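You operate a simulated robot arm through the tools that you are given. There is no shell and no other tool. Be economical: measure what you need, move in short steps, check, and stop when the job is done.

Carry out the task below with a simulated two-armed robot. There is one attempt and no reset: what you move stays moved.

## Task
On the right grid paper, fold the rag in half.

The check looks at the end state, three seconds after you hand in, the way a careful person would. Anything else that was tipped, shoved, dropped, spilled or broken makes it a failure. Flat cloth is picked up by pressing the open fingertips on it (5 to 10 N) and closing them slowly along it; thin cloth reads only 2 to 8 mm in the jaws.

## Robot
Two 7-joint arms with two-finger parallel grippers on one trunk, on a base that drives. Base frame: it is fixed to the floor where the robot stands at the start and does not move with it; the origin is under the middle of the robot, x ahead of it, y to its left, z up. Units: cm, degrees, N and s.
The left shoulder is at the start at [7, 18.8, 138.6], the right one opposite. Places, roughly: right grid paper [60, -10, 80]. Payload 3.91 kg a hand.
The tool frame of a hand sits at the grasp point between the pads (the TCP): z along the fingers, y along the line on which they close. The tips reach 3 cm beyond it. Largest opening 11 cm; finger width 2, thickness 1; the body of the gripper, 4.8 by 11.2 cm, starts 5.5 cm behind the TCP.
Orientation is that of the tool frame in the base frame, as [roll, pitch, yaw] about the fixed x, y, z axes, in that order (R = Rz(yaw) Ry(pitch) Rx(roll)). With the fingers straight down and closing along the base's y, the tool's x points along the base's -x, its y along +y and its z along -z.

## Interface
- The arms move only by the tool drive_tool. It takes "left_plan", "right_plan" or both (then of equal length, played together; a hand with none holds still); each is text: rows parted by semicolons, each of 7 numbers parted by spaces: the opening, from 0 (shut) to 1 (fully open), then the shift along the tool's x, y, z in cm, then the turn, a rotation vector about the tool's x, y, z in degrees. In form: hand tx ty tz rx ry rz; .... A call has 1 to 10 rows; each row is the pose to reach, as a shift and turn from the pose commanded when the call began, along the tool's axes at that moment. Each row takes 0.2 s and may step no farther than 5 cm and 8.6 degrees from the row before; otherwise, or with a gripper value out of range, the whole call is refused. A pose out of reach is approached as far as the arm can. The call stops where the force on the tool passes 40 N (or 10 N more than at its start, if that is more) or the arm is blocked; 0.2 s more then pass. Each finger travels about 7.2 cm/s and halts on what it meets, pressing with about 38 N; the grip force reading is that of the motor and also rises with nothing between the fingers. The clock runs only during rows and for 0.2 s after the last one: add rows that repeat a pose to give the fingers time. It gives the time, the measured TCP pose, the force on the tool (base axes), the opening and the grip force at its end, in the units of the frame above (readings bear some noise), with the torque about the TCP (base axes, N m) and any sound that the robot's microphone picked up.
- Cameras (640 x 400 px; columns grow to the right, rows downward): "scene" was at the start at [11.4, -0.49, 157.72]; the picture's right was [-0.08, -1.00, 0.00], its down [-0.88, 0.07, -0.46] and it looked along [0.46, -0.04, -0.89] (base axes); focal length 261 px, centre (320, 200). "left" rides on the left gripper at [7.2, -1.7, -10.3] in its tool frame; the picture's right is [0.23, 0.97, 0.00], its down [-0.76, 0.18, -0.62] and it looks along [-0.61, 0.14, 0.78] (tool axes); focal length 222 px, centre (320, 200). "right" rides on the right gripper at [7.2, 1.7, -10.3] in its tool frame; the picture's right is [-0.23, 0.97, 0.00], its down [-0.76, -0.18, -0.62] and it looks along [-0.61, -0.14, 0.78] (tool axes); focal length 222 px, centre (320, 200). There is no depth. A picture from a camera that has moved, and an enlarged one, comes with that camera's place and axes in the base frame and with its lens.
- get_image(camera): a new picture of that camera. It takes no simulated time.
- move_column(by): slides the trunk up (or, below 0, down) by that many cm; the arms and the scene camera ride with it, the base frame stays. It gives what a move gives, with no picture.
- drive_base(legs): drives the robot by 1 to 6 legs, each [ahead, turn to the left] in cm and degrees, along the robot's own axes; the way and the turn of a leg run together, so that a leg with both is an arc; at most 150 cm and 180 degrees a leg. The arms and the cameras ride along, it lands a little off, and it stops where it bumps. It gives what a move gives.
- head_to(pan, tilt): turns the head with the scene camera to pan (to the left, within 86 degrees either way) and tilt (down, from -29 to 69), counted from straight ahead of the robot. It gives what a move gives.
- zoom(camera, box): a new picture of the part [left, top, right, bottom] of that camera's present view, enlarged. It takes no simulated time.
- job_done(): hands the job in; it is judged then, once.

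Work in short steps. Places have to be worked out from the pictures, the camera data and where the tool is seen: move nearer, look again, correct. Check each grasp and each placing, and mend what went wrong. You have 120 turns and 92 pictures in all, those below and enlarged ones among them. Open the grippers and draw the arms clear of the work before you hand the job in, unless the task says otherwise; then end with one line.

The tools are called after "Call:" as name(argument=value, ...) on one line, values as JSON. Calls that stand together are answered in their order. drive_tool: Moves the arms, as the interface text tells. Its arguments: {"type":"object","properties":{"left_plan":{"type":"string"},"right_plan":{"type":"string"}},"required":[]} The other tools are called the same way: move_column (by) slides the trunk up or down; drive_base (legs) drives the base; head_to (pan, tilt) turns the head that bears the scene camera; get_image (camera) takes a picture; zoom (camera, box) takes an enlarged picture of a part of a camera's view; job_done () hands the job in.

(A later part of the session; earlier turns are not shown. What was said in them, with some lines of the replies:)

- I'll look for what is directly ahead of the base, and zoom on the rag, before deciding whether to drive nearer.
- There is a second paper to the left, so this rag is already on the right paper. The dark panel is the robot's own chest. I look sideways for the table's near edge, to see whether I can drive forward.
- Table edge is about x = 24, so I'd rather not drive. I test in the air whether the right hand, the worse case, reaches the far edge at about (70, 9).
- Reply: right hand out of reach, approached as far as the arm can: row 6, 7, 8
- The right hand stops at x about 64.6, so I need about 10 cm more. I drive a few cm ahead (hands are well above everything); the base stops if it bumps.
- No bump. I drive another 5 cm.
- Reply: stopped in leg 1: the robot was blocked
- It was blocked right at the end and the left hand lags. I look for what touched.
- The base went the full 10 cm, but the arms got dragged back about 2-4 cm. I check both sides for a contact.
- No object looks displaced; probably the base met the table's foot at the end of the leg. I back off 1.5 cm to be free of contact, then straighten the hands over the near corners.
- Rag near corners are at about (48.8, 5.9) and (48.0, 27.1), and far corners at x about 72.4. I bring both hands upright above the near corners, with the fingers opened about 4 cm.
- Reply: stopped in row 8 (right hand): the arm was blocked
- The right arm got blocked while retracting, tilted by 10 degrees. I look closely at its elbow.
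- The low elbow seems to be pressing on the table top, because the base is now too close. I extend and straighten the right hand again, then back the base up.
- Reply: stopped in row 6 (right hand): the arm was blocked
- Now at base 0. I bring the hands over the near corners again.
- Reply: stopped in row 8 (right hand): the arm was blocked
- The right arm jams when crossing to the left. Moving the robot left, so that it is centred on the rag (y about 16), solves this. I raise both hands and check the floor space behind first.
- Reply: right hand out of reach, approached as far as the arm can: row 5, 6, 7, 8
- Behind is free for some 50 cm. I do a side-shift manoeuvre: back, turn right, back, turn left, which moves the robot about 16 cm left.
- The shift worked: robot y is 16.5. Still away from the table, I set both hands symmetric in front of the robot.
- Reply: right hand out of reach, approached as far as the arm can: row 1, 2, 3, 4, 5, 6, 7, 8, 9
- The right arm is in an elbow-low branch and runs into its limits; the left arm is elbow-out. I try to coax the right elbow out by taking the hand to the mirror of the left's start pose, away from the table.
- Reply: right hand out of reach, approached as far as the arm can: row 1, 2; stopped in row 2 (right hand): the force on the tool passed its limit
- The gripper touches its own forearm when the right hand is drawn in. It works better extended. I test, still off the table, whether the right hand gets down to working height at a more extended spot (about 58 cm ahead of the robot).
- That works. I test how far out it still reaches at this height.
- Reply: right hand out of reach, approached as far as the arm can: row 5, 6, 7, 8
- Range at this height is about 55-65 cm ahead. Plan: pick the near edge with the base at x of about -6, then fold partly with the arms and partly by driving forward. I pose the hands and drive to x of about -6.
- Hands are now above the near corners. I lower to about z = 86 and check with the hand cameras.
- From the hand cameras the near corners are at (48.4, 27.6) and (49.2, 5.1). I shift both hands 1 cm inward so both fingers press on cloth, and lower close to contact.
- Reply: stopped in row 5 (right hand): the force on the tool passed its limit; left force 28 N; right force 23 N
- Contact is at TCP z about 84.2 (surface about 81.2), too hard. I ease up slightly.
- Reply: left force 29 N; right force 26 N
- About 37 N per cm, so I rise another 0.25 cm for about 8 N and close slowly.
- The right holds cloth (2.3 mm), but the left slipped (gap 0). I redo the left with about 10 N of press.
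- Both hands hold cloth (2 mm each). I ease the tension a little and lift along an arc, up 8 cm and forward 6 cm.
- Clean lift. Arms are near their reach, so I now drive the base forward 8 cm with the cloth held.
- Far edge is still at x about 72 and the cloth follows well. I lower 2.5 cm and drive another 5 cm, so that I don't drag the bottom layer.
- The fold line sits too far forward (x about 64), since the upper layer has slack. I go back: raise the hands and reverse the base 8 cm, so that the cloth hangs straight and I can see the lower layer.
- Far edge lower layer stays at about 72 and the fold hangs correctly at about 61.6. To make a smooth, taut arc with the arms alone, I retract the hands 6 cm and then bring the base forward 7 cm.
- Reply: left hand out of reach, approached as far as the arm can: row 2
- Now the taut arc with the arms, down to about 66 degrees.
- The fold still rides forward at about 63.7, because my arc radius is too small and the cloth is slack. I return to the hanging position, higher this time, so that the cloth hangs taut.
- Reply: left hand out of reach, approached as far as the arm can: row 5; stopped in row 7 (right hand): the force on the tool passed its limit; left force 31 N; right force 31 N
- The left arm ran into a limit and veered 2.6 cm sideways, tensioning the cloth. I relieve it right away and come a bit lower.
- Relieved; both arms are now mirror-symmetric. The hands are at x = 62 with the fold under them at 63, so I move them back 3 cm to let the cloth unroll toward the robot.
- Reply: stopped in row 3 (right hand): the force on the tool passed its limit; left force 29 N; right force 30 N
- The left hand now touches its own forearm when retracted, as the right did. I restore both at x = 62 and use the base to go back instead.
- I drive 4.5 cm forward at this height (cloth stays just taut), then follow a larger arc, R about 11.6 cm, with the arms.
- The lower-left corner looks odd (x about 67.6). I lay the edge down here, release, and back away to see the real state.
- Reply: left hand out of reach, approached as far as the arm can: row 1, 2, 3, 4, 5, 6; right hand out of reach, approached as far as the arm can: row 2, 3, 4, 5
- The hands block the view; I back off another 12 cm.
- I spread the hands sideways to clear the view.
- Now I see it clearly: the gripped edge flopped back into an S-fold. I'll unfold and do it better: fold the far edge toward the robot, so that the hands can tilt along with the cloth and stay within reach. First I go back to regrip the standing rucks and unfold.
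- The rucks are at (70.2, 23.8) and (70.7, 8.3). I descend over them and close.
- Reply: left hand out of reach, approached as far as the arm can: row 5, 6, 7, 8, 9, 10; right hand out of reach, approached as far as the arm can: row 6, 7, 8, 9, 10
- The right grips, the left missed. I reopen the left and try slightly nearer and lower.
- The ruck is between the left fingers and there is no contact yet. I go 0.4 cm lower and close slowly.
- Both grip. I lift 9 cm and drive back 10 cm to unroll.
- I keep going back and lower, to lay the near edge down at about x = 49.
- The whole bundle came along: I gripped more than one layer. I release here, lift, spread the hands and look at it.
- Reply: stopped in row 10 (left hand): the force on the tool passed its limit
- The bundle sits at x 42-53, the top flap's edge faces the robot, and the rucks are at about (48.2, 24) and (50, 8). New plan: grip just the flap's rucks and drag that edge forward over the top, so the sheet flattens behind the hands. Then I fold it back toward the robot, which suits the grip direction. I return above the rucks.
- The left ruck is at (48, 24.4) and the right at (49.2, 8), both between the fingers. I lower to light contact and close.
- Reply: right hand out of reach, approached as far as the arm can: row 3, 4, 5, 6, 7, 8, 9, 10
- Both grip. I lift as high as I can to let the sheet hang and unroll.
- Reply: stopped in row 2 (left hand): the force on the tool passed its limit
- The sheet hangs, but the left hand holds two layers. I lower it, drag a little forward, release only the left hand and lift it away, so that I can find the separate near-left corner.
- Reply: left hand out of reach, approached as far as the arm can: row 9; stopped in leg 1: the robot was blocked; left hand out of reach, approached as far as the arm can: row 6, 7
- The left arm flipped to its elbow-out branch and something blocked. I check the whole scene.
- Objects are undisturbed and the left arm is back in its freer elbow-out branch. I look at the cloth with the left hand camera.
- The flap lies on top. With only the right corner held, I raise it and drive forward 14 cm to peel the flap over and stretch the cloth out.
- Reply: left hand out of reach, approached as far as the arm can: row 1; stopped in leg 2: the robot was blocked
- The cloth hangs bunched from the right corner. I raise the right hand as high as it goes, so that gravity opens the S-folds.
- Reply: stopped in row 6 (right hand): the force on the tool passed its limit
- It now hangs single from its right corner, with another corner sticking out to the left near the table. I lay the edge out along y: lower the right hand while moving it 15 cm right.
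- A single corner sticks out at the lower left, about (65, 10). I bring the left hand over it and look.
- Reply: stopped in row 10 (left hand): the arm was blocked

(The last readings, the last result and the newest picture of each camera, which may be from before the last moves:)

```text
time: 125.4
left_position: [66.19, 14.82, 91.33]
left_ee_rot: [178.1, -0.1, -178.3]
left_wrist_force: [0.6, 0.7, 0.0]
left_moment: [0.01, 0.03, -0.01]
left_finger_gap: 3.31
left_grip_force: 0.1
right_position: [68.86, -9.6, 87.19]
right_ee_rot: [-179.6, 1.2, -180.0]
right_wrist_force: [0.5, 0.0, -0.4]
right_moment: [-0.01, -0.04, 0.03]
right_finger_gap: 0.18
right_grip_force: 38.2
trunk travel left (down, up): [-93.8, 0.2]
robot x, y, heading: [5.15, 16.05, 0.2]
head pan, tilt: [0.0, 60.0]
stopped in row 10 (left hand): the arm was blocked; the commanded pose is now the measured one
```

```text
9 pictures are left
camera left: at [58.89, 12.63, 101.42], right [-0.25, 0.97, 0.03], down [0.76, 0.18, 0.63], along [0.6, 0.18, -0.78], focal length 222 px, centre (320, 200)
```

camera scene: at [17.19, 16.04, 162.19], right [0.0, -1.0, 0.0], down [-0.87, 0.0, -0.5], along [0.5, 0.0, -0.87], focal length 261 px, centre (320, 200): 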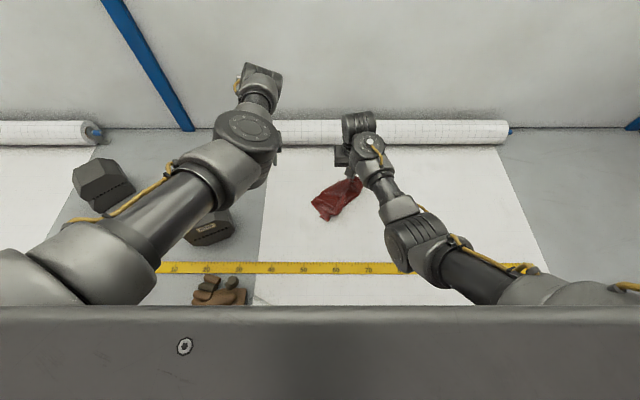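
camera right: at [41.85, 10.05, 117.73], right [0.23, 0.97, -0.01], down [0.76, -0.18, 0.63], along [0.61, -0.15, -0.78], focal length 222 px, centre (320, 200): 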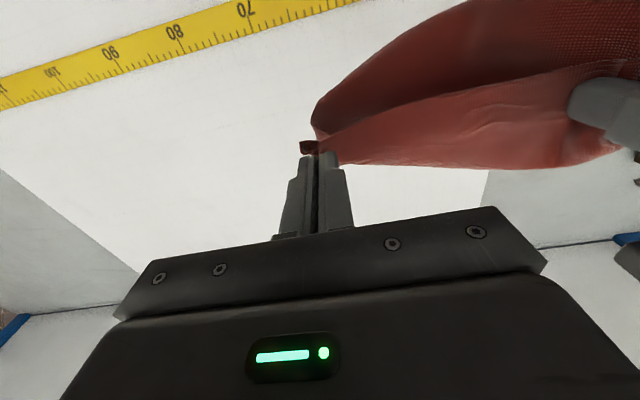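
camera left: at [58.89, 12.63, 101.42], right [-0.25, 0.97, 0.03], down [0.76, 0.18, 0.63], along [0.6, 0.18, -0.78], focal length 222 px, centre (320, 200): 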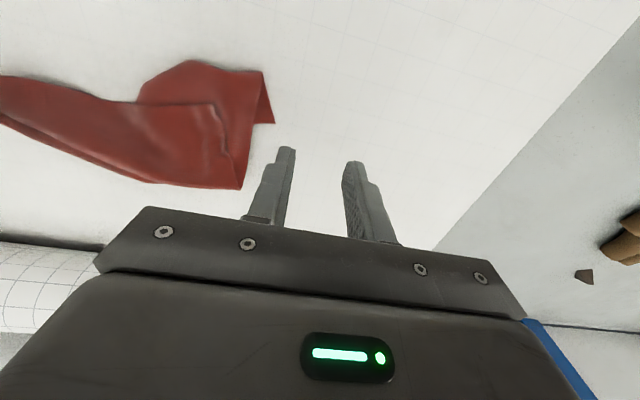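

The left arm can't cross further right. I move the left hand out, lift the right high again, carry the cloth about 8 cm further left and lay it out the same way.

Call:
drive_tool(left_plan="0.3 0 2 -1 0 0 0; 0.3 0 4 -2 0 0 0; 0.3 0 6 -3 0 0 0; 0.3 0 8 -4 0 0 0; 0.3 0 10 -5 0 0 0; 0.3 0 12 -6 0 0 0; 0.3 0 14 -6 0 0 0; 0.3 0 16 -6 0 0 0; 0.3 0 18 -6 0 0 0; 0.3 0 19 -6 0 0 0", right_plan="0 0 1 -2 0 0 0; 0 0 3 -4 0 0 0; 0 0 5 -6 0 0 0; 0 0 7 -8 0 0 0; 0 0 9 -10 0 0 0; 0 0 12 -12 0 0 0; 0 0 15 -14 0 0 0; 0 0 18 -16 0 0 0; 0 0 20 -17.5 0 0 0; 0 0 22 -17.5 0 0 0")

```text
time: 127.6
left_position: [65.49, 33.59, 97.92]
left_ee_rot: [178.4, -0.2, -178.5]
left_wrist_force: [-0.2, -0.5, 0.2]
left_moment: [0.04, 0.01, -0.01]
left_finger_gap: 3.29
left_grip_force: 0.0
right_position: [68.45, 12.63, 104.54]
right_ee_rot: [-179.4, 1.3, 179.9]
right_wrist_force: [0.1, 0.3, 0.3]
right_moment: [-0.02, 0.04, 0.0]
right_finger_gap: 0.15
right_grip_force: 38.1
trunk travel left (down, up): [-93.8, 0.2]
robot x, y, heading: [4.79, 15.9, 0.2]
head pan, tilt: [0.0, 60.0]
```

Now I lay it out to the right again.

Call:
drive_tool(right_plan="0 0 0 2 0 0 0; 0 0 -1 4.5 0 0 0; 0 0 -3 7 0 0 0; 0 0 -5 9 0 0 0; 0 0 -7 11 0 0 0; 0 0 -9 13 0 0 0; 0 0 -11 15 0 0 0; 0 0 -13 16.5 0 0 0; 0 0 -15 18 0 0 0; 0 0 -17 19 0 0 0")

Call:
zoom(camera="scene", box=[240, 120, 400, 240])

```text
time: 129.8
left_position: [65.54, 33.36, 97.79]
left_ee_rot: [178.4, -0.1, -178.6]
left_wrist_force: [-0.1, 0.0, 0.8]
left_moment: [0.0, -0.01, 0.01]
left_finger_gap: 3.28
left_grip_force: 0.1
right_position: [68.88, -4.85, 85.55]
right_ee_rot: [-179.5, 1.3, -180.0]
right_wrist_force: [-0.2, 0.3, -0.6]
right_moment: [-0.02, -0.02, 0.02]
right_finger_gap: 0.18
right_grip_force: 38.1
trunk travel left (down, up): [-93.8, 0.2]
robot x, y, heading: [5.47, 16.12, 0.1]
head pan, tilt: [0.0, 60.0]
```

```text
3.33 times, centred on (320, 180) of scene
camera zoom: at [16.99, 16.1, 162.21], right [0.0, -1.0, 0.0], down [-0.87, 0.0, -0.5], along [0.5, 0.0, -0.87], focal length 869 px, centre (320, 267)
```

zoom: 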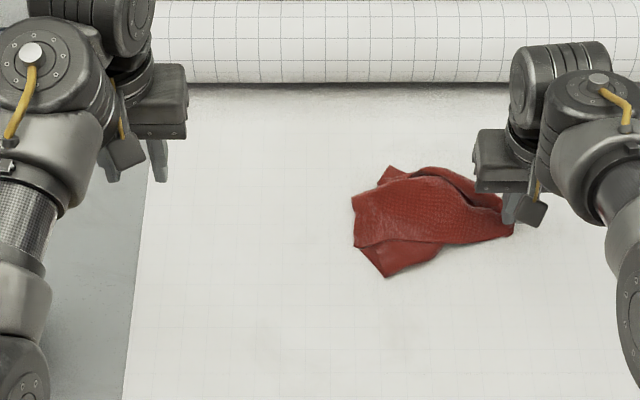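

The tip is at (62, 9), still too far right for the left arm. I hang it again farther left and lay it with a shorter sideways move.

Call:
drive_tool(right_plan="0 0 1 -2.5 0 0 0; 0 0 3 -5 0 0 0; 0 0 5 -7.5 0 0 0; 0 0 8 -10 0 0 0; 0 0 11 -12.5 0 0 0; 0 0 14 -15 0 0 0; 0 0 17 -17 0 0 0; 0 0 20 -18.5 0 0 0; 0 0 22.5 -18.5 0 0 0; 0 0 22.5 -18.5 0 0 0")

Call:
drive_tool(right_plan="0 0 -0.5 2.5 0 0 0; 0 0 -1 5 0 0 0; 0 0 -2 7.5 0 0 0; 0 0 -3 9.5 0 0 0; 0 0 -4 11.5 0 0 0; 0 0 -5.5 13.5 0 0 0; 0 0 -7 15 0 0 0; 0 0 -8.5 16.5 0 0 0; 0 0 -10 17.5 0 0 0; 0 0 -11.5 17.5 0 0 0")

Call:
zoom(camera="scene", box=[240, 120, 400, 240])

```text
time: 132.0
left_position: [65.64, 33.42, 97.83]
left_ee_rot: [178.2, -0.3, -178.6]
left_wrist_force: [0.4, -1.0, 0.1]
left_moment: [0.01, -0.01, -0.03]
left_finger_gap: 3.31
left_grip_force: 0.1
right_position: [68.52, 17.76, 103.98]
right_ee_rot: [-179.5, 1.3, 179.9]
right_wrist_force: [-0.1, 0.2, -1.0]
right_moment: [0.01, -0.01, 0.03]
right_finger_gap: 0.17
right_grip_force: 38.6
trunk travel left (down, up): [-93.8, 0.2]
robot x, y, heading: [5.47, 15.76, 0.2]
head pan, tilt: [0.0, 60.0]
```

```text
time: 134.2
left_position: [65.5, 33.41, 97.72]
left_ee_rot: [178.2, -0.3, -178.6]
left_wrist_force: [-0.2, 0.4, -0.1]
left_moment: [-0.01, -0.01, 0.01]
left_finger_gap: 3.3
left_grip_force: 0.0
right_position: [68.74, 6.36, 86.71]
right_ee_rot: [-179.4, 1.4, 180.0]
right_wrist_force: [0.9, 0.3, 0.1]
right_moment: [0.0, 0.06, 0.0]
right_finger_gap: 0.16
right_grip_force: 37.3
right hand out of reach, approached as far as the arm can: row 8, 9, 10
trunk travel left (down, up): [-93.8, 0.2]
robot x, y, heading: [4.96, 16.36, 0.2]
head pan, tilt: [0.0, 60.0]
```

```text
3.33 times, centred on (320, 180) of scene
camera zoom: at [17.0, 16.13, 162.21], right [0.0, -1.0, 0.0], down [-0.87, 0.0, -0.5], along [0.5, 0.0, -0.87], focal length 869 px, centre (320, 267)
```

zoom: 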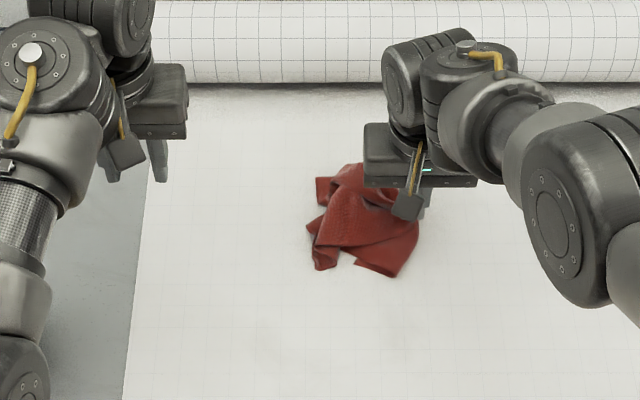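

A tip sticks out at about (63.7, 16). I bring the left hand over it, with the right shifted 2 cm away for clearance.

Call:
drive_tool(left_plan="0.3 0.2 -2 0 0.2 0 0.2; 0.3 0.4 -4 0 0.4 0 0.3; 0.3 0.5 -6 0 0.6 0 0.5; 0.3 0.7 -8 0.5 0.8 0 0.7; 0.3 0.8 -10 1 1 -0.1 0.8; 0.3 1 -12 2 1.2 -0.2 1; 0.3 1.1 -14 3.5 1.4 -0.2 1.1; 0.3 1.3 -16 5 1.6 -0.3 1.3; 0.3 1.4 -17.4 7 1.8 -0.3 1.4; 0.3 1.4 -17.4 8.5 1.8 -0.3 1.4", right_plan="0 0 0 0 0 0 0; 0 0 0 0 0 0 0; 0 0 -0.5 0 0 0 0; 0 0 -1 0 0 0 0; 0 0 -1.5 0 0 0 0; 0 0 -2 0 0 0 0; 0 0 -2 0 0 0 0; 0 0 -2 0 0 0 0; 0 0 -2 0 0 0 0; 0 0 -2 0 0 0 0")

Call:
get_image(camera="left")

```text
time: 136.4
left_position: [64.84, 17.13, 88.53]
left_ee_rot: [179.6, 0.1, -179.5]
left_wrist_force: [0.7, -0.4, 0.1]
left_moment: [0.0, 0.03, -0.04]
left_finger_gap: 3.32
left_grip_force: 0.0
right_position: [68.71, 4.45, 86.91]
right_ee_rot: [-179.5, 1.3, 179.9]
right_wrist_force: [0.1, 0.8, 0.8]
right_moment: [-0.01, -0.03, 0.0]
right_finger_gap: 0.17
right_grip_force: 37.9
trunk travel left (down, up): [-93.8, 0.2]
robot x, y, heading: [5.07, 15.8, 0.4]
head pan, tilt: [0.0, 60.0]
```

```text
6 pictures are left
camera left: at [57.46, 15.32, 98.75], right [-0.24, 0.97, 0.01], down [0.76, 0.18, 0.63], along [0.61, 0.15, -0.78], focal length 222 px, centre (320, 200)
```

left: 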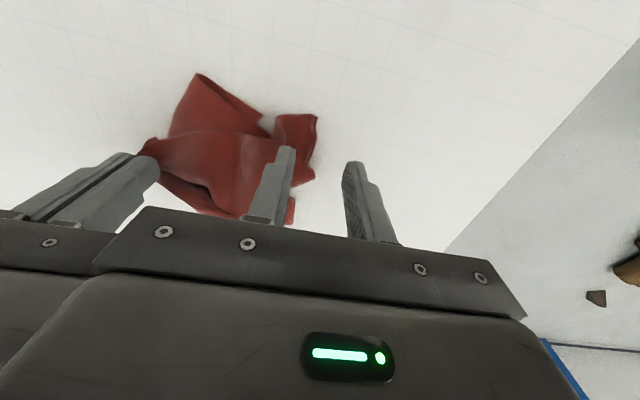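

The tip spans y 13.4-16.5 at x of about 63.5. I shift the right hand 2.5 cm further away, then press the left tips on the tip and close.

Call:
drive_tool(left_plan="0.3 0 0 0 0 0 0; 0.25 0.5 0 0 0 0 0; 0.22 1 -0.6 0.8 0 0 0; 0.22 1.2 -1.4 1.8 0 0 0; 0.22 1.2 -1.9 3 0 0 0; 0.22 1.2 -1.9 3.9 0 0 0; 0.22 1.2 -1.9 4.3 0 0 0; 0.22 1.2 -1.9 4.5 0 0 0; 0.22 1.2 -1.9 4.5 0 0 0", right_plan="0 0 -0.8 0 0 0 0; 0 0 -1.6 0 0 0 0; 0 0 -2.5 0 0 0 0; 0 0 -2.5 0 0 0 0; 0 0 -2.5 0 0 0 0; 0 0 -2.5 0 0 0 0; 0 0 -2.5 0 0 0 0; 0 0 -2.5 0 0 0 0; 0 0 -2.5 0 0 0 0")

```text
time: 138.6
left_position: [63.42, 18.11, 84.35]
left_ee_rot: [178.1, 0.3, -178.0]
left_wrist_force: [0.1, -0.2, 2.0]
left_moment: [-0.04, 0.01, -0.01]
left_finger_gap: 2.44
left_grip_force: 0.4
left hand out of reach, approached as far as the arm can: row 5, 6, 7, 8, 9
right_position: [68.68, 1.9, 86.76]
right_ee_rot: [-179.6, 1.2, 179.9]
right_wrist_force: [1.0, 0.6, 0.2]
right_moment: [0.04, -0.01, 0.02]
right_finger_gap: 0.2
right_grip_force: 38.4
trunk travel left (down, up): [-93.8, 0.2]
robot x, y, heading: [5.45, 16.09, 0.2]
head pan, tilt: [0.0, 60.0]
stopped in row 9 (left hand): the arm was blocked; the commanded pose is now the measured one
```

The left can't get below y = 18 here. Trick: I raise the left, slide the right corner 6 cm left (slack only), then turn the base 6 degrees right. That returns the right hand to its place and gives the left arm room.

Call:
drive_tool(left_plan="0.25 0 0 -2 0 0 0; 0.25 0 1 -5 0 0 0; 0.25 0 3 -8 0 0 0; 0.25 0 4 -9 0 0 0; 0.25 0 4 -9 0 0 0; 0.25 0 4 -9 0 0 0; 0.25 0 4 -9 0 0 0", right_plan="0 0 0 0 0 0 0; 0 0 0 0 0 0 0; 0 0 0 0 0 0 0; 0 0 1.5 0 0 0 0; 0 0 3 0 0 0 0; 0 0 4.5 0 0 0 0; 0 0 6 0 0 0 0")

Call:
drive_base(legs=[[0, -6]])

```text
time: 140.2
left_position: [63.46, 22.2, 93.57]
left_ee_rot: [178.0, 0.4, -177.9]
left_wrist_force: [0.8, 0.3, -0.1]
left_moment: [-0.01, -0.01, 0.01]
left_finger_gap: 2.75
left_grip_force: 0.1
right_position: [68.07, 8.08, 86.97]
right_ee_rot: [-179.5, 1.2, -180.0]
right_wrist_force: [0.2, -0.3, -0.2]
right_moment: [-0.01, 0.01, 0.02]
right_finger_gap: 0.16
right_grip_force: 38.0
right hand out of reach, approached as far as the arm can: row 7
trunk travel left (down, up): [-93.8, 0.2]
robot x, y, heading: [5.02, 16.19, 0.3]
head pan, tilt: [0.0, 60.0]
```

```text
time: 141.1
left_position: [63.74, 16.46, 93.44]
left_ee_rot: [178.0, 0.4, 176.0]
left_wrist_force: [-0.3, 0.2, -0.1]
left_moment: [0.03, 0.0, 0.01]
left_finger_gap: 2.76
left_grip_force: 0.1
right_position: [66.82, 1.51, 86.93]
right_ee_rot: [-179.4, 1.3, 173.9]
right_wrist_force: [-0.7, -0.5, -0.4]
right_moment: [-0.01, 0.01, 0.05]
right_finger_gap: 0.16
right_grip_force: 38.3
trunk travel left (down, up): [-93.8, 0.2]
robot x, y, heading: [5.4, 16.14, -5.8]
head pan, tilt: [0.0, 60.0]
```

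Call:
get_image(camera="left")

```text
5 pictures are left
camera left: at [56.2, 14.81, 103.6], right [-0.16, 0.99, 0.03], down [0.77, 0.1, 0.63], along [0.62, 0.13, -0.77], focal length 222 px, centre (320, 200)
```

left: 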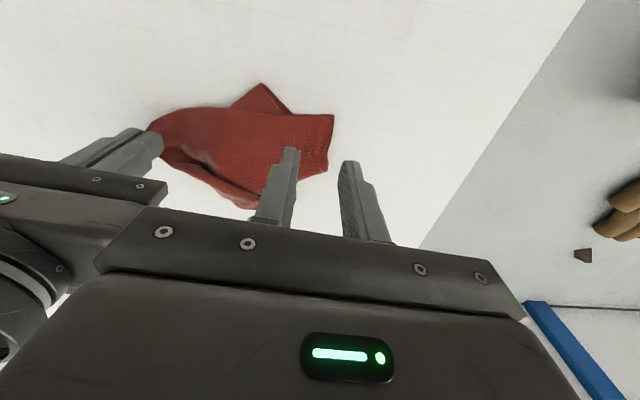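

A corner is at (62.8, 18), right under the left hand now. I descend and press on it.

Call:
drive_tool(left_plan="0.25 0 0 2 0.5 0 0; 0.25 0 0 4 1 0 0; 0.25 0 0 6 1.5 0 0; 0.25 0 0 7.5 2 0 0; 0.25 0 0 8.5 2 0 0; 0.25 0 0 9 2 0 0; 0.25 0 0 9.2 2 0 0; 0.25 0 0 9.3 2 0 0; 0.25 0 0 9.3 2 0 0")

```text
time: 143.1
left_position: [64.18, 17.73, 84.21]
left_ee_rot: [179.2, 0.7, 176.8]
left_wrist_force: [-0.3, 4.7, 20.5]
left_moment: [-0.22, -0.02, 0.02]
left_finger_gap: 2.5
left_grip_force: 0.0
right_position: [66.78, 1.47, 87.05]
right_ee_rot: [-179.5, 1.5, 174.0]
right_wrist_force: [1.2, -0.5, 0.1]
right_moment: [0.0, 0.0, 0.04]
right_finger_gap: 0.16
right_grip_force: 38.1
trunk travel left (down, up): [-93.8, 0.2]
robot x, y, heading: [5.15, 16.31, -5.7]
head pan, tilt: [0.0, 60.0]
```

It landed 1 cm too far out. I shift inward, press at about 10 N and close slowly.

Call:
drive_tool(left_plan="0.25 0 0 -0.8 0 0 0; 0.25 0 -0.8 -0.8 0 0 0; 0.25 0 -1.3 -0.8 0 0 0; 0.25 0 -1.3 -0.25 0 0 0; 0.25 0 -1.3 -0.15 0 0 0; 0.2 0 -1.3 -0.15 0 0 0; 0.14 0 -1.3 -0.15 0 0 0; 0.08 0 -1.3 -0.15 0 0 0; 0.02 0 -1.3 -0.15 0 0 0; 0 0 -1.3 -0.15 0 0 0")

```text
time: 145.3
left_position: [64.26, 16.94, 84.24]
left_ee_rot: [178.9, 0.7, 177.0]
left_wrist_force: [-3.9, 0.2, 15.5]
left_moment: [-0.07, 0.12, -0.01]
left_finger_gap: 0.17
left_grip_force: 38.2
right_position: [66.79, 1.39, 87.02]
right_ee_rot: [-179.5, 1.4, 174.1]
right_wrist_force: [0.2, 0.1, -0.3]
right_moment: [0.01, 0.01, -0.01]
right_finger_gap: 0.15
right_grip_force: 37.8
trunk travel left (down, up): [-93.8, 0.2]
robot x, y, heading: [4.98, 16.4, -5.8]
head pan, tilt: [0.0, 60.0]
```

Gripped at 1.7 mm, likely a single layer. I lift both and spread them until the cloth tightens; the distance tells me which corners I hold.

Call:
drive_tool(left_plan="0 0 0 -1.5 0 0 0; 0 0 0.3 -3.5 0 0 0; 0 0 0.6 -5.5 0 0 0; 0 0 1 -7.5 0 0 0; 0 0 1.5 -9.5 0 0 0; 0 0 2 -11 0 0 0; 0 0 2.5 -12.5 0 0 0; 0 0 2.5 -12.5 0 0 0", right_plan="0 0 0 0 0 0 0; 0 0 0 -1 0 0 0; 0 0 0 -3 0 0 0; 0 0 0 -5 0 0 0; 0 0 0 -7 0 0 0; 0 0 0 -8.5 0 0 0; 0 0 0 -9.7 0 0 0; 0 0 0 -9.7 0 0 0")

Call:
drive_tool(left_plan="0 0 0.7 0 0 0 0; 0 0 1.4 0 0 0 0; 0 0 2.1 0 0 0 0; 0 0 2.8 0 0 0 0; 0 0 3.5 0 0 0 0; 0 0 4.2 0 0 0 0; 0 0 4.9 0 0 0 0; 0 0 5.6 0 0 0 0; 0 0 6.3 0 0 0 0; 0 0 7 0 0 0 0", right_plan="0 0 -0.7 0 0 0 0; 0 0 -1.4 0 0 0 0; 0 0 -2.1 0 0 0 0; 0 0 -2.8 0 0 0 0; 0 0 -3.5 0 0 0 0; 0 0 -4.2 0 0 0 0; 0 0 -4.9 0 0 0 0; 0 0 -5.6 0 0 0 0; 0 0 -6.3 0 0 0 0; 0 0 -7 0 0 0 0")

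```text
time: 147.1
left_position: [63.82, 17.87, 96.89]
left_ee_rot: [180.0, 0.4, 176.1]
left_wrist_force: [-0.2, -0.6, -0.3]
left_moment: [0.0, 0.02, 0.02]
left_finger_gap: 0.16
left_grip_force: 38.1
right_position: [66.77, 1.45, 96.7]
right_ee_rot: [-179.5, 1.3, 174.0]
right_wrist_force: [0.0, 0.0, -1.0]
right_moment: [0.04, 0.0, 0.04]
right_finger_gap: 0.16
right_grip_force: 38.6
trunk travel left (down, up): [-93.8, 0.2]
robot x, y, heading: [5.53, 16.26, -5.8]
head pan, tilt: [0.0, 60.0]
```

```text
time: 148.2
left_position: [63.85, 19.8, 97.25]
left_ee_rot: [-179.8, 0.6, 175.4]
left_wrist_force: [2.8, -21.6, -0.2]
left_moment: [-0.64, -0.1, 0.02]
left_finger_gap: 0.16
left_grip_force: 37.9
right_position: [66.26, -0.2, 96.69]
right_ee_rot: [179.7, 1.5, 174.7]
right_wrist_force: [-2.4, 21.5, 1.0]
right_moment: [0.7, 0.11, -0.01]
right_finger_gap: 0.14
right_grip_force: 38.3
trunk travel left (down, up): [-93.8, 0.2]
robot x, y, heading: [5.34, 15.99, -6.0]
head pan, tilt: [0.0, 60.0]
stopped in row 5 (left hand): the force on the tool passed its limit (the readings are from after the stop); the commanded pose is now the measured one
```

Tight at 20 cm, so I hold two adjacent corners: one full edge. I ease the tension and lift so that the sheet hangs.

Call:
drive_tool(left_plan="0 0 -0.4 -1 0 0 0; 0 0 -0.5 -2 0 0 0; 0 0 -0.5 -3 0 0 0; 0 0 -0.5 -4 0 0 0; 0 0 -0.5 -5 0 0 0; 0 0 -0.5 -5 0 0 0", right_plan="0 0 0.4 -1 0 0 0; 0 0 0.4 -2 0 0 0; 0 0 0.4 -3 0 0 0; 0 0 0.4 -4 0 0 0; 0 0 0.4 -5 0 0 0; 0 0 0.4 -5 0 0 0")

Call:
zoom(camera="scene", box=[220, 100, 420, 240])

```text
time: 148.8
left_position: [64.02, 19.4, 99.05]
left_ee_rot: [-179.7, 1.3, 175.7]
left_wrist_force: [4.1, -14.1, -5.3]
left_moment: [0.13, 0.01, 0.32]
left_finger_gap: 0.16
left_grip_force: 38.2
right_position: [66.29, -0.09, 98.41]
right_ee_rot: [179.9, 1.4, 174.6]
right_wrist_force: [-1.5, 10.7, 0.7]
right_moment: [0.32, 0.09, 0.03]
right_finger_gap: 0.15
right_grip_force: 38.1
trunk travel left (down, up): [-93.8, 0.2]
robot x, y, heading: [5.15, 16.11, -5.6]
head pan, tilt: [0.0, 60.0]
stopped in row 3 (left hand): the force on the tool passed its limit (the readings are from after the stop); the commanded pose is now the measured one
```

```text
2.86 times, centred on (320, 170) of scene
camera zoom: at [16.86, 15.0, 162.21], right [-0.1, -0.99, 0.0], down [-0.86, 0.09, -0.5], along [0.5, -0.05, -0.87], focal length 745 px, centre (320, 286)
```

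zoom: 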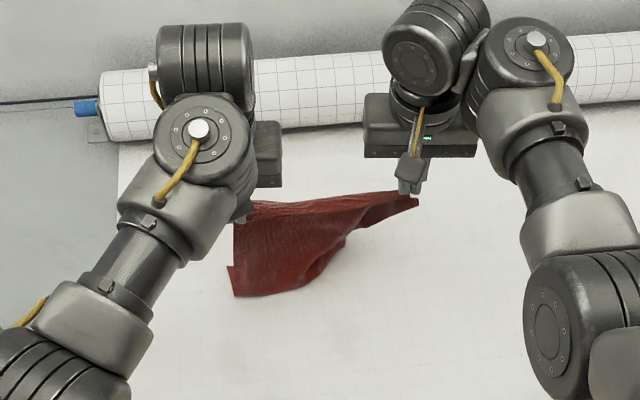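

The edge is held nicely; the lower right part seems tucked behind. I extend the arms a little, where they can go higher, and raise to let it fall free.

Call:
drive_tool(left_plan="0 -0.5 -0.3 0.5 0 0 0; 0 -1.5 -0.3 0.5 0 0 0; 0 -2.5 -0.3 0.3 0 0 0; 0 -3.5 -0.3 0 0 0 0; 0 -4.5 -0.3 -1 0 0 0; 0 -5 -0.3 -2.5 0 0 0; 0 -5 -0.3 -4 0 0 0; 0 -5 -0.3 -5.5 0 0 0; 0 -5 -0.3 -7 0 0 0; 0 -5 -0.3 -8 0 0 0", right_plan="0 -0.3 0.1 0 0 0 0; 0 -1 0.1 0 0 0 0; 0 -1.6 0.1 0 0 0 0; 0 -2.2 0.1 -0.5 0 0 0; 0 -2.8 0.1 -1.5 0 0 0; 0 -3 0.1 -3 0 0 0; 0 -3 0.1 -4.5 0 0 0; 0 -3 0.1 -6 0 0 0; 0 -3 0.1 -7.5 0 0 0; 0 -3 0.1 -8.5 0 0 0")

```text
time: 150.6
left_position: [69.08, 18.82, 104.66]
left_ee_rot: [-179.7, 1.8, 175.8]
left_wrist_force: [3.5, -12.2, -7.8]
left_moment: [0.61, -0.25, 0.6]
left_finger_gap: 0.15
left_grip_force: 37.8
right_position: [69.12, -0.31, 104.51]
right_ee_rot: [-180.0, 1.4, 174.7]
right_wrist_force: [-0.2, 5.2, -0.5]
right_moment: [0.15, 0.01, 0.02]
right_finger_gap: 0.14
right_grip_force: 37.6
trunk travel left (down, up): [-93.8, 0.2]
robot x, y, heading: [5.54, 16.19, -5.9]
head pan, tilt: [0.0, 60.0]
stopped in row 9 (left hand): the force on the tool passed its limit (the readings are from after the stop); the commanded pose is now the measured one
```

Both at z = 104.6, nearly hanging free. I relieve the left slightly, drive back 14 cm while straightening the heading, and look.

Call:
drive_tool(left_plan="0 -0.5 -0.2 0.4 0 0 0; 0 -0.5 -0.2 0.5 0 0 0", right_plan="0 0 0 0 0 0 0; 0 0 0 0 0 0 0")

Call:
drive_base(legs=[[-14, 5.8]])

Call:
zoom(camera="scene", box=[220, 80, 420, 220])

```text
time: 151.2
left_position: [69.58, 18.68, 104.09]
left_ee_rot: [-179.7, 1.7, 175.5]
left_wrist_force: [-0.4, -3.9, 0.1]
left_moment: [-0.11, 0.01, 0.04]
left_finger_gap: 0.15
left_grip_force: 37.6
right_position: [69.12, -0.48, 104.48]
right_ee_rot: [-180.0, 1.4, 174.5]
right_wrist_force: [0.1, 5.2, -0.2]
right_moment: [0.15, 0.04, 0.02]
right_finger_gap: 0.13
right_grip_force: 37.7
trunk travel left (down, up): [-93.8, 0.2]
robot x, y, heading: [5.34, 15.92, -5.9]
head pan, tilt: [0.0, 60.0]
```

```text
time: 152.6
left_position: [54.95, 26.12, 104.25]
left_ee_rot: [-179.7, 1.7, -178.4]
left_wrist_force: [-0.2, -4.9, 0.2]
left_moment: [-0.14, -0.05, -0.03]
left_finger_gap: 0.17
left_grip_force: 38.3
right_position: [56.55, 7.03, 104.44]
right_ee_rot: [-179.9, 1.4, -179.5]
right_wrist_force: [-0.3, 5.1, -0.3]
right_moment: [0.12, 0.0, 0.0]
right_finger_gap: 0.15
right_grip_force: 38.1
trunk travel left (down, up): [-93.8, 0.2]
robot x, y, heading: [-8.36, 16.84, 0.2]
head pan, tilt: [0.0, 60.0]
```

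```text
2.86 times, centred on (320, 150) of scene
camera zoom: at [2.91, 16.96, 162.21], right [0.0, -1.0, 0.0], down [-0.87, 0.0, -0.5], along [0.5, 0.0, -0.87], focal length 745 px, centre (320, 343)
```

zoom: 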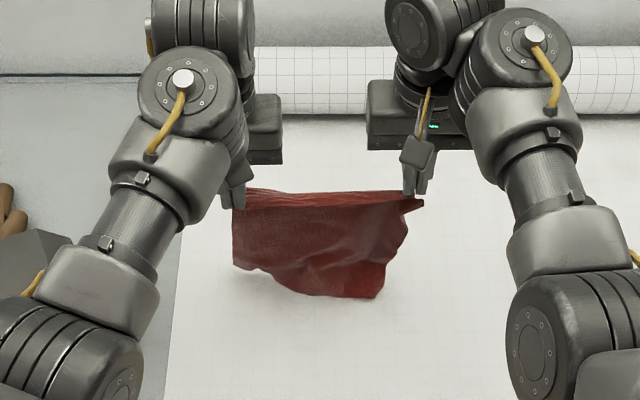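

Excellent: it now hangs as an open sheet from the top edge, with the bottom just touching the table. I level the left hand with the right, then back up 5 cm and go forward 8 cm, so the bottom edge trails toward the robot.

Call:
drive_tool(left_plan="0 -0.5 0 0 0 0 0; 0 -1 0 0 0 0 0; 0 -1.5 0 0 0 0 0; 0 -1.5 0 0 0 0 0")

Call:
drive_base(legs=[[-5, 0], [8, 0]])

```text
time: 153.6
left_position: [56.62, 26.07, 104.08]
left_ee_rot: [-179.7, 1.7, -178.3]
left_wrist_force: [-0.2, -4.4, -0.1]
left_moment: [-0.16, 0.02, -0.06]
left_finger_gap: 0.14
left_grip_force: 38.0
right_position: [56.72, 7.01, 104.49]
right_ee_rot: [-180.0, 1.3, -179.6]
right_wrist_force: [0.4, 4.5, 0.3]
right_moment: [0.12, 0.03, -0.01]
right_finger_gap: 0.13
right_grip_force: 38.1
trunk travel left (down, up): [-93.8, 0.2]
robot x, y, heading: [-8.58, 16.9, 0.3]
head pan, tilt: [0.0, 60.0]
```

```text
time: 155.1
left_position: [58.17, 26.16, 104.83]
left_ee_rot: [-179.7, 2.2, -178.3]
left_wrist_force: [-0.3, -4.0, 0.9]
left_moment: [-0.13, 0.01, -0.05]
left_finger_gap: 0.16
left_grip_force: 38.1
right_position: [58.31, 7.18, 105.18]
right_ee_rot: [180.0, 2.1, -179.5]
right_wrist_force: [1.0, 4.2, 0.1]
right_moment: [0.09, 0.02, 0.01]
right_finger_gap: 0.15
right_grip_force: 38.3
trunk travel left (down, up): [-93.8, 0.2]
robot x, y, heading: [-6.13, 16.86, 0.2]
head pan, tilt: [0.0, 60.0]
```

Now I lay the bottom half: three steps of lowering 3.3 cm and driving forward 3.6 cm.

Call:
drive_tool(left_plan="0 0 0 1.1 0 0 0; 0 0 0 2.2 0 0 0; 0 0 0 3.3 0 0 0", right_plan="0 0 0 1.1 0 0 0; 0 0 0 2.3 0 0 0; 0 0 0 3.5 0 0 0")

Call:
drive_base(legs=[[3.6, 0]])

Call:
drive_tool(left_plan="0 0 0 1.1 0 0 0; 0 0 0 2.2 0 0 0; 0 0 0 3.3 0 0 0", right_plan="0 0 0 1.1 0 0 0; 0 0 0 2.2 0 0 0; 0 0 0 3.3 0 0 0")

Call:
drive_base(legs=[[3.6, 0]])

Call:
drive_tool(left_plan="0 0 0 1.1 0 0 0; 0 0 0 2.2 0 0 0; 0 0 0 3 0 0 0", right_plan="0 0 0 1.1 0 0 0; 0 0 0 2.2 0 0 0; 0 0 0 3 0 0 0")

Call:
drive_base(legs=[[3.6, 0]])

Call:
zoom(camera="scene", box=[220, 110, 420, 250])

```text
time: 155.9
left_position: [59.21, 26.32, 100.86]
left_ee_rot: [-179.7, 1.9, -178.4]
left_wrist_force: [0.4, -3.8, -1.2]
left_moment: [-0.14, 0.01, -0.05]
left_finger_gap: 0.15
left_grip_force: 38.0
right_position: [59.37, 7.06, 101.1]
right_ee_rot: [179.9, 1.6, -179.5]
right_wrist_force: [-0.2, 4.8, -0.4]
right_moment: [0.16, 0.02, 0.01]
right_finger_gap: 0.16
right_grip_force: 37.7
trunk travel left (down, up): [-93.8, 0.2]
robot x, y, heading: [-5.96, 16.91, -0.1]
head pan, tilt: [0.0, 60.0]
```

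```text
time: 156.8
left_position: [61.99, 26.15, 101.44]
left_ee_rot: [-179.6, 2.2, -178.5]
left_wrist_force: [0.1, -4.7, 0.3]
left_moment: [-0.12, -0.01, -0.06]
left_finger_gap: 0.12
left_grip_force: 38.4
right_position: [62.2, 7.24, 101.48]
right_ee_rot: [179.8, 2.0, -179.6]
right_wrist_force: [-0.3, 5.2, -0.3]
right_moment: [0.12, -0.02, 0.0]
right_finger_gap: 0.18
right_grip_force: 38.1
trunk travel left (down, up): [-93.8, 0.2]
robot x, y, heading: [-2.36, 16.84, 0.0]
head pan, tilt: [0.0, 60.0]
```

```text
time: 157.6
left_position: [62.68, 26.29, 97.91]
left_ee_rot: [-179.7, 2.0, -178.3]
left_wrist_force: [0.5, -5.7, 0.6]
left_moment: [-0.21, -0.04, -0.06]
left_finger_gap: 0.14
left_grip_force: 37.9
right_position: [62.75, 7.11, 97.98]
right_ee_rot: [179.9, 1.7, -179.4]
right_wrist_force: [0.3, 6.0, -0.7]
right_moment: [0.13, 0.01, 0.01]
right_finger_gap: 0.14
right_grip_force: 37.8
trunk travel left (down, up): [-93.8, 0.2]
robot x, y, heading: [-2.42, 16.67, 0.2]
head pan, tilt: [0.0, 60.0]
```

```text
time: 158.4
left_position: [65.57, 26.41, 98.04]
left_ee_rot: [-179.8, 2.3, -178.4]
left_wrist_force: [-0.6, -5.3, 0.1]
left_moment: [-0.14, -0.04, -0.04]
left_finger_gap: 0.15
left_grip_force: 38.5
right_position: [65.67, 7.14, 98.29]
right_ee_rot: [180.0, 2.1, -179.4]
right_wrist_force: [-0.3, 5.1, 0.5]
right_moment: [0.15, -0.02, -0.01]
right_finger_gap: 0.15
right_grip_force: 37.5
trunk travel left (down, up): [-93.8, 0.2]
robot x, y, heading: [1.41, 16.78, 0.1]
head pan, tilt: [0.0, 60.0]
```

```text
time: 159.2
left_position: [66.27, 26.28, 94.92]
left_ee_rot: [-179.7, 2.0, -178.5]
left_wrist_force: [0.1, -5.4, -0.8]
left_moment: [-0.19, 0.0, -0.04]
left_finger_gap: 0.15
left_grip_force: 37.8
right_position: [66.44, 7.13, 94.88]
right_ee_rot: [179.9, 1.7, -179.5]
right_wrist_force: [-0.7, 4.8, 0.3]
right_moment: [0.17, -0.03, 0.0]
right_finger_gap: 0.18
right_grip_force: 38.0
trunk travel left (down, up): [-93.8, 0.2]
robot x, y, heading: [1.4, 16.51, 0.1]
head pan, tilt: [0.0, 60.0]
```

```text
time: 160.1
left_position: [69.25, 26.38, 95.25]
left_ee_rot: [-179.6, 2.3, -178.3]
left_wrist_force: [0.1, -5.1, 0.3]
left_moment: [-0.12, -0.03, -0.04]
left_finger_gap: 0.18
left_grip_force: 38.3
right_position: [69.47, 7.19, 95.28]
right_ee_rot: [179.9, 2.2, -179.5]
right_wrist_force: [0.2, 5.2, 0.0]
right_moment: [0.12, -0.04, 0.02]
right_finger_gap: 0.15
right_grip_force: 37.9
trunk travel left (down, up): [-93.8, 0.2]
robot x, y, heading: [4.9, 17.08, 0.3]
head pan, tilt: [0.0, 60.0]
```

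```text
2.86 times, centred on (320, 180) of scene
camera zoom: at [15.59, 16.97, 162.27], right [0.0, -1.0, 0.0], down [-0.86, 0.0, -0.5], along [0.5, 0.0, -0.86], focal length 745 px, centre (320, 257)
```

zoom: 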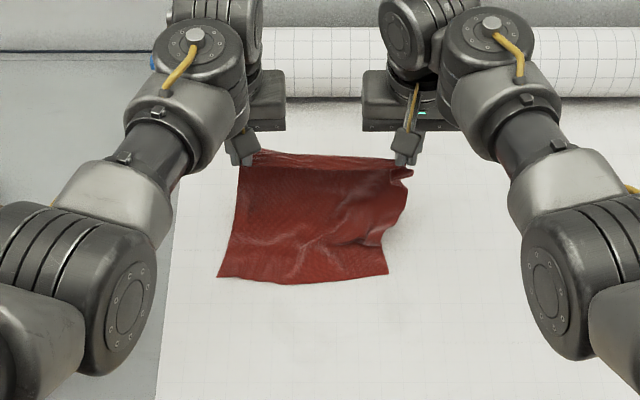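

Wonderful: the lower half lies flat, with its edge at x of about 60.4 and y 8.5-29.7, and the body trails correctly. I now fold back toward the robot: base -3 cm, then a smooth taut arm arc, with a 1.7 cm shift left to align.

Call:
drive_base(legs=[[-3, 0]])

Call:
drive_tool(left_plan="0 0 0.5 1.1 0 0 0; 0 1.2 1 1.7 0 0 0; 0 2.2 1.5 2.4 0 0 0; 0 3.2 1.7 3.3 0 0 0; 0 4.2 1.7 4.5 0 0 0; 0 4.9 1.7 5.6 0 0 0; 0 5.4 1.7 6.7 0 0 0; 0 5.7 1.7 7.8 0 0 0; 0 5.9 1.7 9 0 0 0; 0 5.9 1.7 9 0 0 0", right_plan="0 0 0.5 1.1 0 0 0; 0 1.2 1 1.7 0 0 0; 0 2.2 1.5 2.4 0 0 0; 0 3.2 1.7 3.3 0 0 0; 0 4.2 1.7 4.5 0 0 0; 0 4.9 1.7 5.6 0 0 0; 0 5.4 1.7 6.7 0 0 0; 0 5.7 1.7 7.8 0 0 0; 0 5.9 1.7 9 0 0 0; 0 5.9 1.7 9 0 0 0")

```text
time: 160.9
left_position: [67.25, 26.36, 94.55]
left_ee_rot: [-179.7, 1.6, -178.3]
left_wrist_force: [0.9, -5.2, -0.2]
left_moment: [-0.15, 0.04, -0.03]
left_finger_gap: 0.17
left_grip_force: 37.9
right_position: [67.43, 7.17, 94.5]
right_ee_rot: [179.9, 1.5, -179.3]
right_wrist_force: [0.9, 5.2, -0.3]
right_moment: [0.12, 0.06, 0.02]
right_finger_gap: 0.12
right_grip_force: 38.5
trunk travel left (down, up): [-93.8, 0.2]
robot x, y, heading: [2.05, 17.07, 0.2]
head pan, tilt: [0.0, 60.0]
```

```text
time: 163.2
left_position: [61.17, 27.97, 85.72]
left_ee_rot: [-179.6, 2.1, -178.2]
left_wrist_force: [-0.1, -2.8, -0.4]
left_moment: [-0.09, -0.01, -0.05]
left_finger_gap: 0.15
left_grip_force: 38.2
right_position: [61.23, 8.93, 85.68]
right_ee_rot: [180.0, 1.8, -179.4]
right_wrist_force: [-0.5, 3.2, -0.4]
right_moment: [0.06, 0.01, -0.01]
right_finger_gap: 0.14
right_grip_force: 38.1
trunk travel left (down, up): [-93.8, 0.2]
robot x, y, heading: [1.6, 16.68, 0.3]
head pan, tilt: [0.0, 60.0]
```

The arc completed as planned, with the hands at x = 61.2, 1.4 cm above contact. I look before releasing.

Call:
zoom(camera="scene", box=[220, 110, 420, 250])

```text
2.86 times, centred on (320, 180) of scene
camera zoom: at [13.47, 16.97, 162.21], right [0.0, -1.0, 0.0], down [-0.87, 0.0, -0.5], along [0.5, 0.0, -0.87], focal length 745 px, centre (320, 257)
```

zoom: 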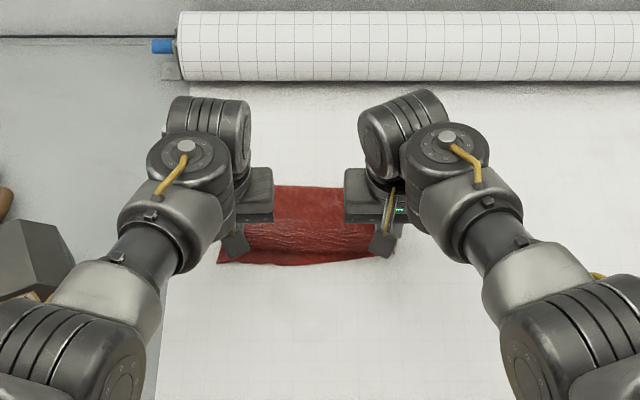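

Top edge (x about 60) nearly coincides with the bottom edge (59.3), with the fold line at 70.2. I lower, move the edge 0.4 cm nearer, open gently and lift straight up.

Call:
drive_tool(left_plan="0 0.2 0 0.5 0 0 0; 0 0.4 -0.1 1.1 0 0 0; 0.04 0.4 -0.1 1.1 0 0 0; 0.1 0.4 -0.1 1.1 0 0 0; 0.16 0.4 -0.1 1.1 0 0 0; 0.2 0.4 -0.1 1 0 0 0; 0.2 0.4 -0.1 -0.5 0 0 0; 0.2 0.4 -0.1 -3 0 0 0; 0.2 0.4 -0.1 -6 0 0 0; 0.2 0.4 -0.1 -9 0 0 0", right_plan="0 0.2 0 0.5 0 0 0; 0 0.4 0.1 1.1 0 0 0; 0.04 0.4 0.1 1.1 0 0 0; 0.1 0.4 0.1 1.1 0 0 0; 0.16 0.4 0.1 1.1 0 0 0; 0.2 0.4 0.1 1 0 0 0; 0.2 0.4 0.1 -0.5 0 0 0; 0.2 0.4 0.1 -3 0 0 0; 0.2 0.4 0.1 -6 0 0 0; 0.2 0.4 0.1 -9 0 0 0")

```text
time: 165.3
left_position: [60.2, 27.69, 94.72]
left_ee_rot: [-179.7, 2.1, -178.4]
left_wrist_force: [-0.4, 0.8, 1.4]
left_moment: [0.01, -0.01, -0.03]
left_finger_gap: 2.22
left_grip_force: 0.1
right_position: [60.62, 8.81, 94.86]
right_ee_rot: [179.9, 1.8, -179.3]
right_wrist_force: [-0.4, -0.5, 0.0]
right_moment: [-0.01, 0.02, 0.0]
right_finger_gap: 2.21
right_grip_force: 0.0
trunk travel left (down, up): [-93.8, 0.2]
robot x, y, heading: [1.77, 16.78, -0.0]
head pan, tilt: [0.0, 60.0]
```

Released. I back the robot away 40 cm so that the arms are clear and out of the view.

Call:
drive_base(legs=[[-40, 0]])

Call:
drive_tool(left_plan="0.3 0 1.5 0 0 0 0; 0.3 0 3 0 0 0 0; 0.3 0 4.5 0 0 0 0; 0.3 0 6 0 0 0 0; 0.3 0 7.5 0 0 0 0; 0.3 0 8 0 0 0 0", right_plan="0.3 0 -2 0 0 0 0; 0.3 0 -4 0 0 0 0; 0.3 0 -6 0 0 0 0; 0.3 0 -8 0 0 0 0; 0.3 0 -10 0 0 0 0; 0.3 0 -12 0 0 0 0")

Call:
zoom(camera="scene", box=[250, 60, 390, 150])

```text
time: 167.9
left_position: [20.0, 27.36, 94.51]
left_ee_rot: [-179.7, 2.0, -178.4]
left_wrist_force: [0.4, 0.1, -0.8]
left_moment: [0.02, 0.01, 0.01]
left_finger_gap: 2.2
left_grip_force: 0.1
right_position: [20.18, 8.66, 94.91]
right_ee_rot: [179.9, 1.9, -179.5]
right_wrist_force: [0.3, -0.2, 0.6]
right_moment: [0.0, 0.01, -0.02]
right_finger_gap: 2.2
right_grip_force: 0.0
trunk travel left (down, up): [-93.8, 0.2]
robot x, y, heading: [-38.82, 16.85, 0.3]
head pan, tilt: [0.0, 60.0]
```

```text
time: 169.3
left_position: [19.74, 35.39, 94.77]
left_ee_rot: [-179.8, 2.1, -178.4]
left_wrist_force: [0.2, -0.5, -0.3]
left_moment: [0.0, 0.0, 0.02]
left_finger_gap: 3.28
left_grip_force: 0.1
right_position: [20.22, -3.34, 94.75]
right_ee_rot: [179.8, 1.8, -179.4]
right_wrist_force: [1.3, -0.3, 0.7]
right_moment: [0.02, -0.02, -0.03]
right_finger_gap: 3.29
right_grip_force: 0.0
trunk travel left (down, up): [-93.8, 0.2]
robot x, y, heading: [-38.54, 16.76, 0.1]
head pan, tilt: [0.0, 60.0]
```

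```text
4.44 times, centred on (320, 105) of scene
camera zoom: at [-26.97, 16.73, 162.21], right [0.0, -1.0, 0.0], down [-0.87, 0.0, -0.5], along [0.5, 0.0, -0.87], focal length 1158 px, centre (320, 622)
```

zoom: 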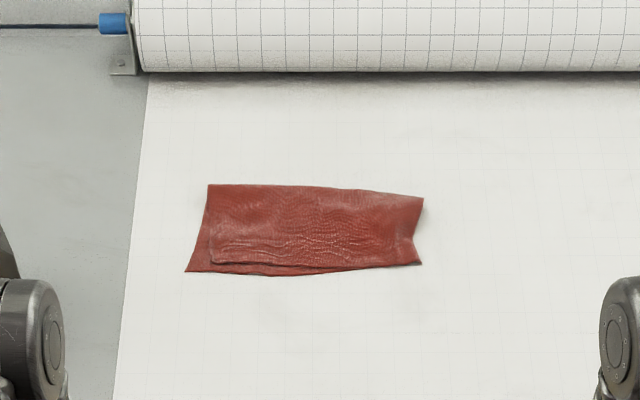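

The rag lies folded in half on the right grid paper, with the top edge close along the bottom edge. The grippers are open and clear, so I hand it in.

Call:
job_done()

```text
The job is handed in.
```

The rag is folded in half on the right grid paper: the top edge lies within about 1 cm of the bottom edge, the left bottom corner shows slightly beyond the top layer, and nothing else appeared moved wherever I could check.
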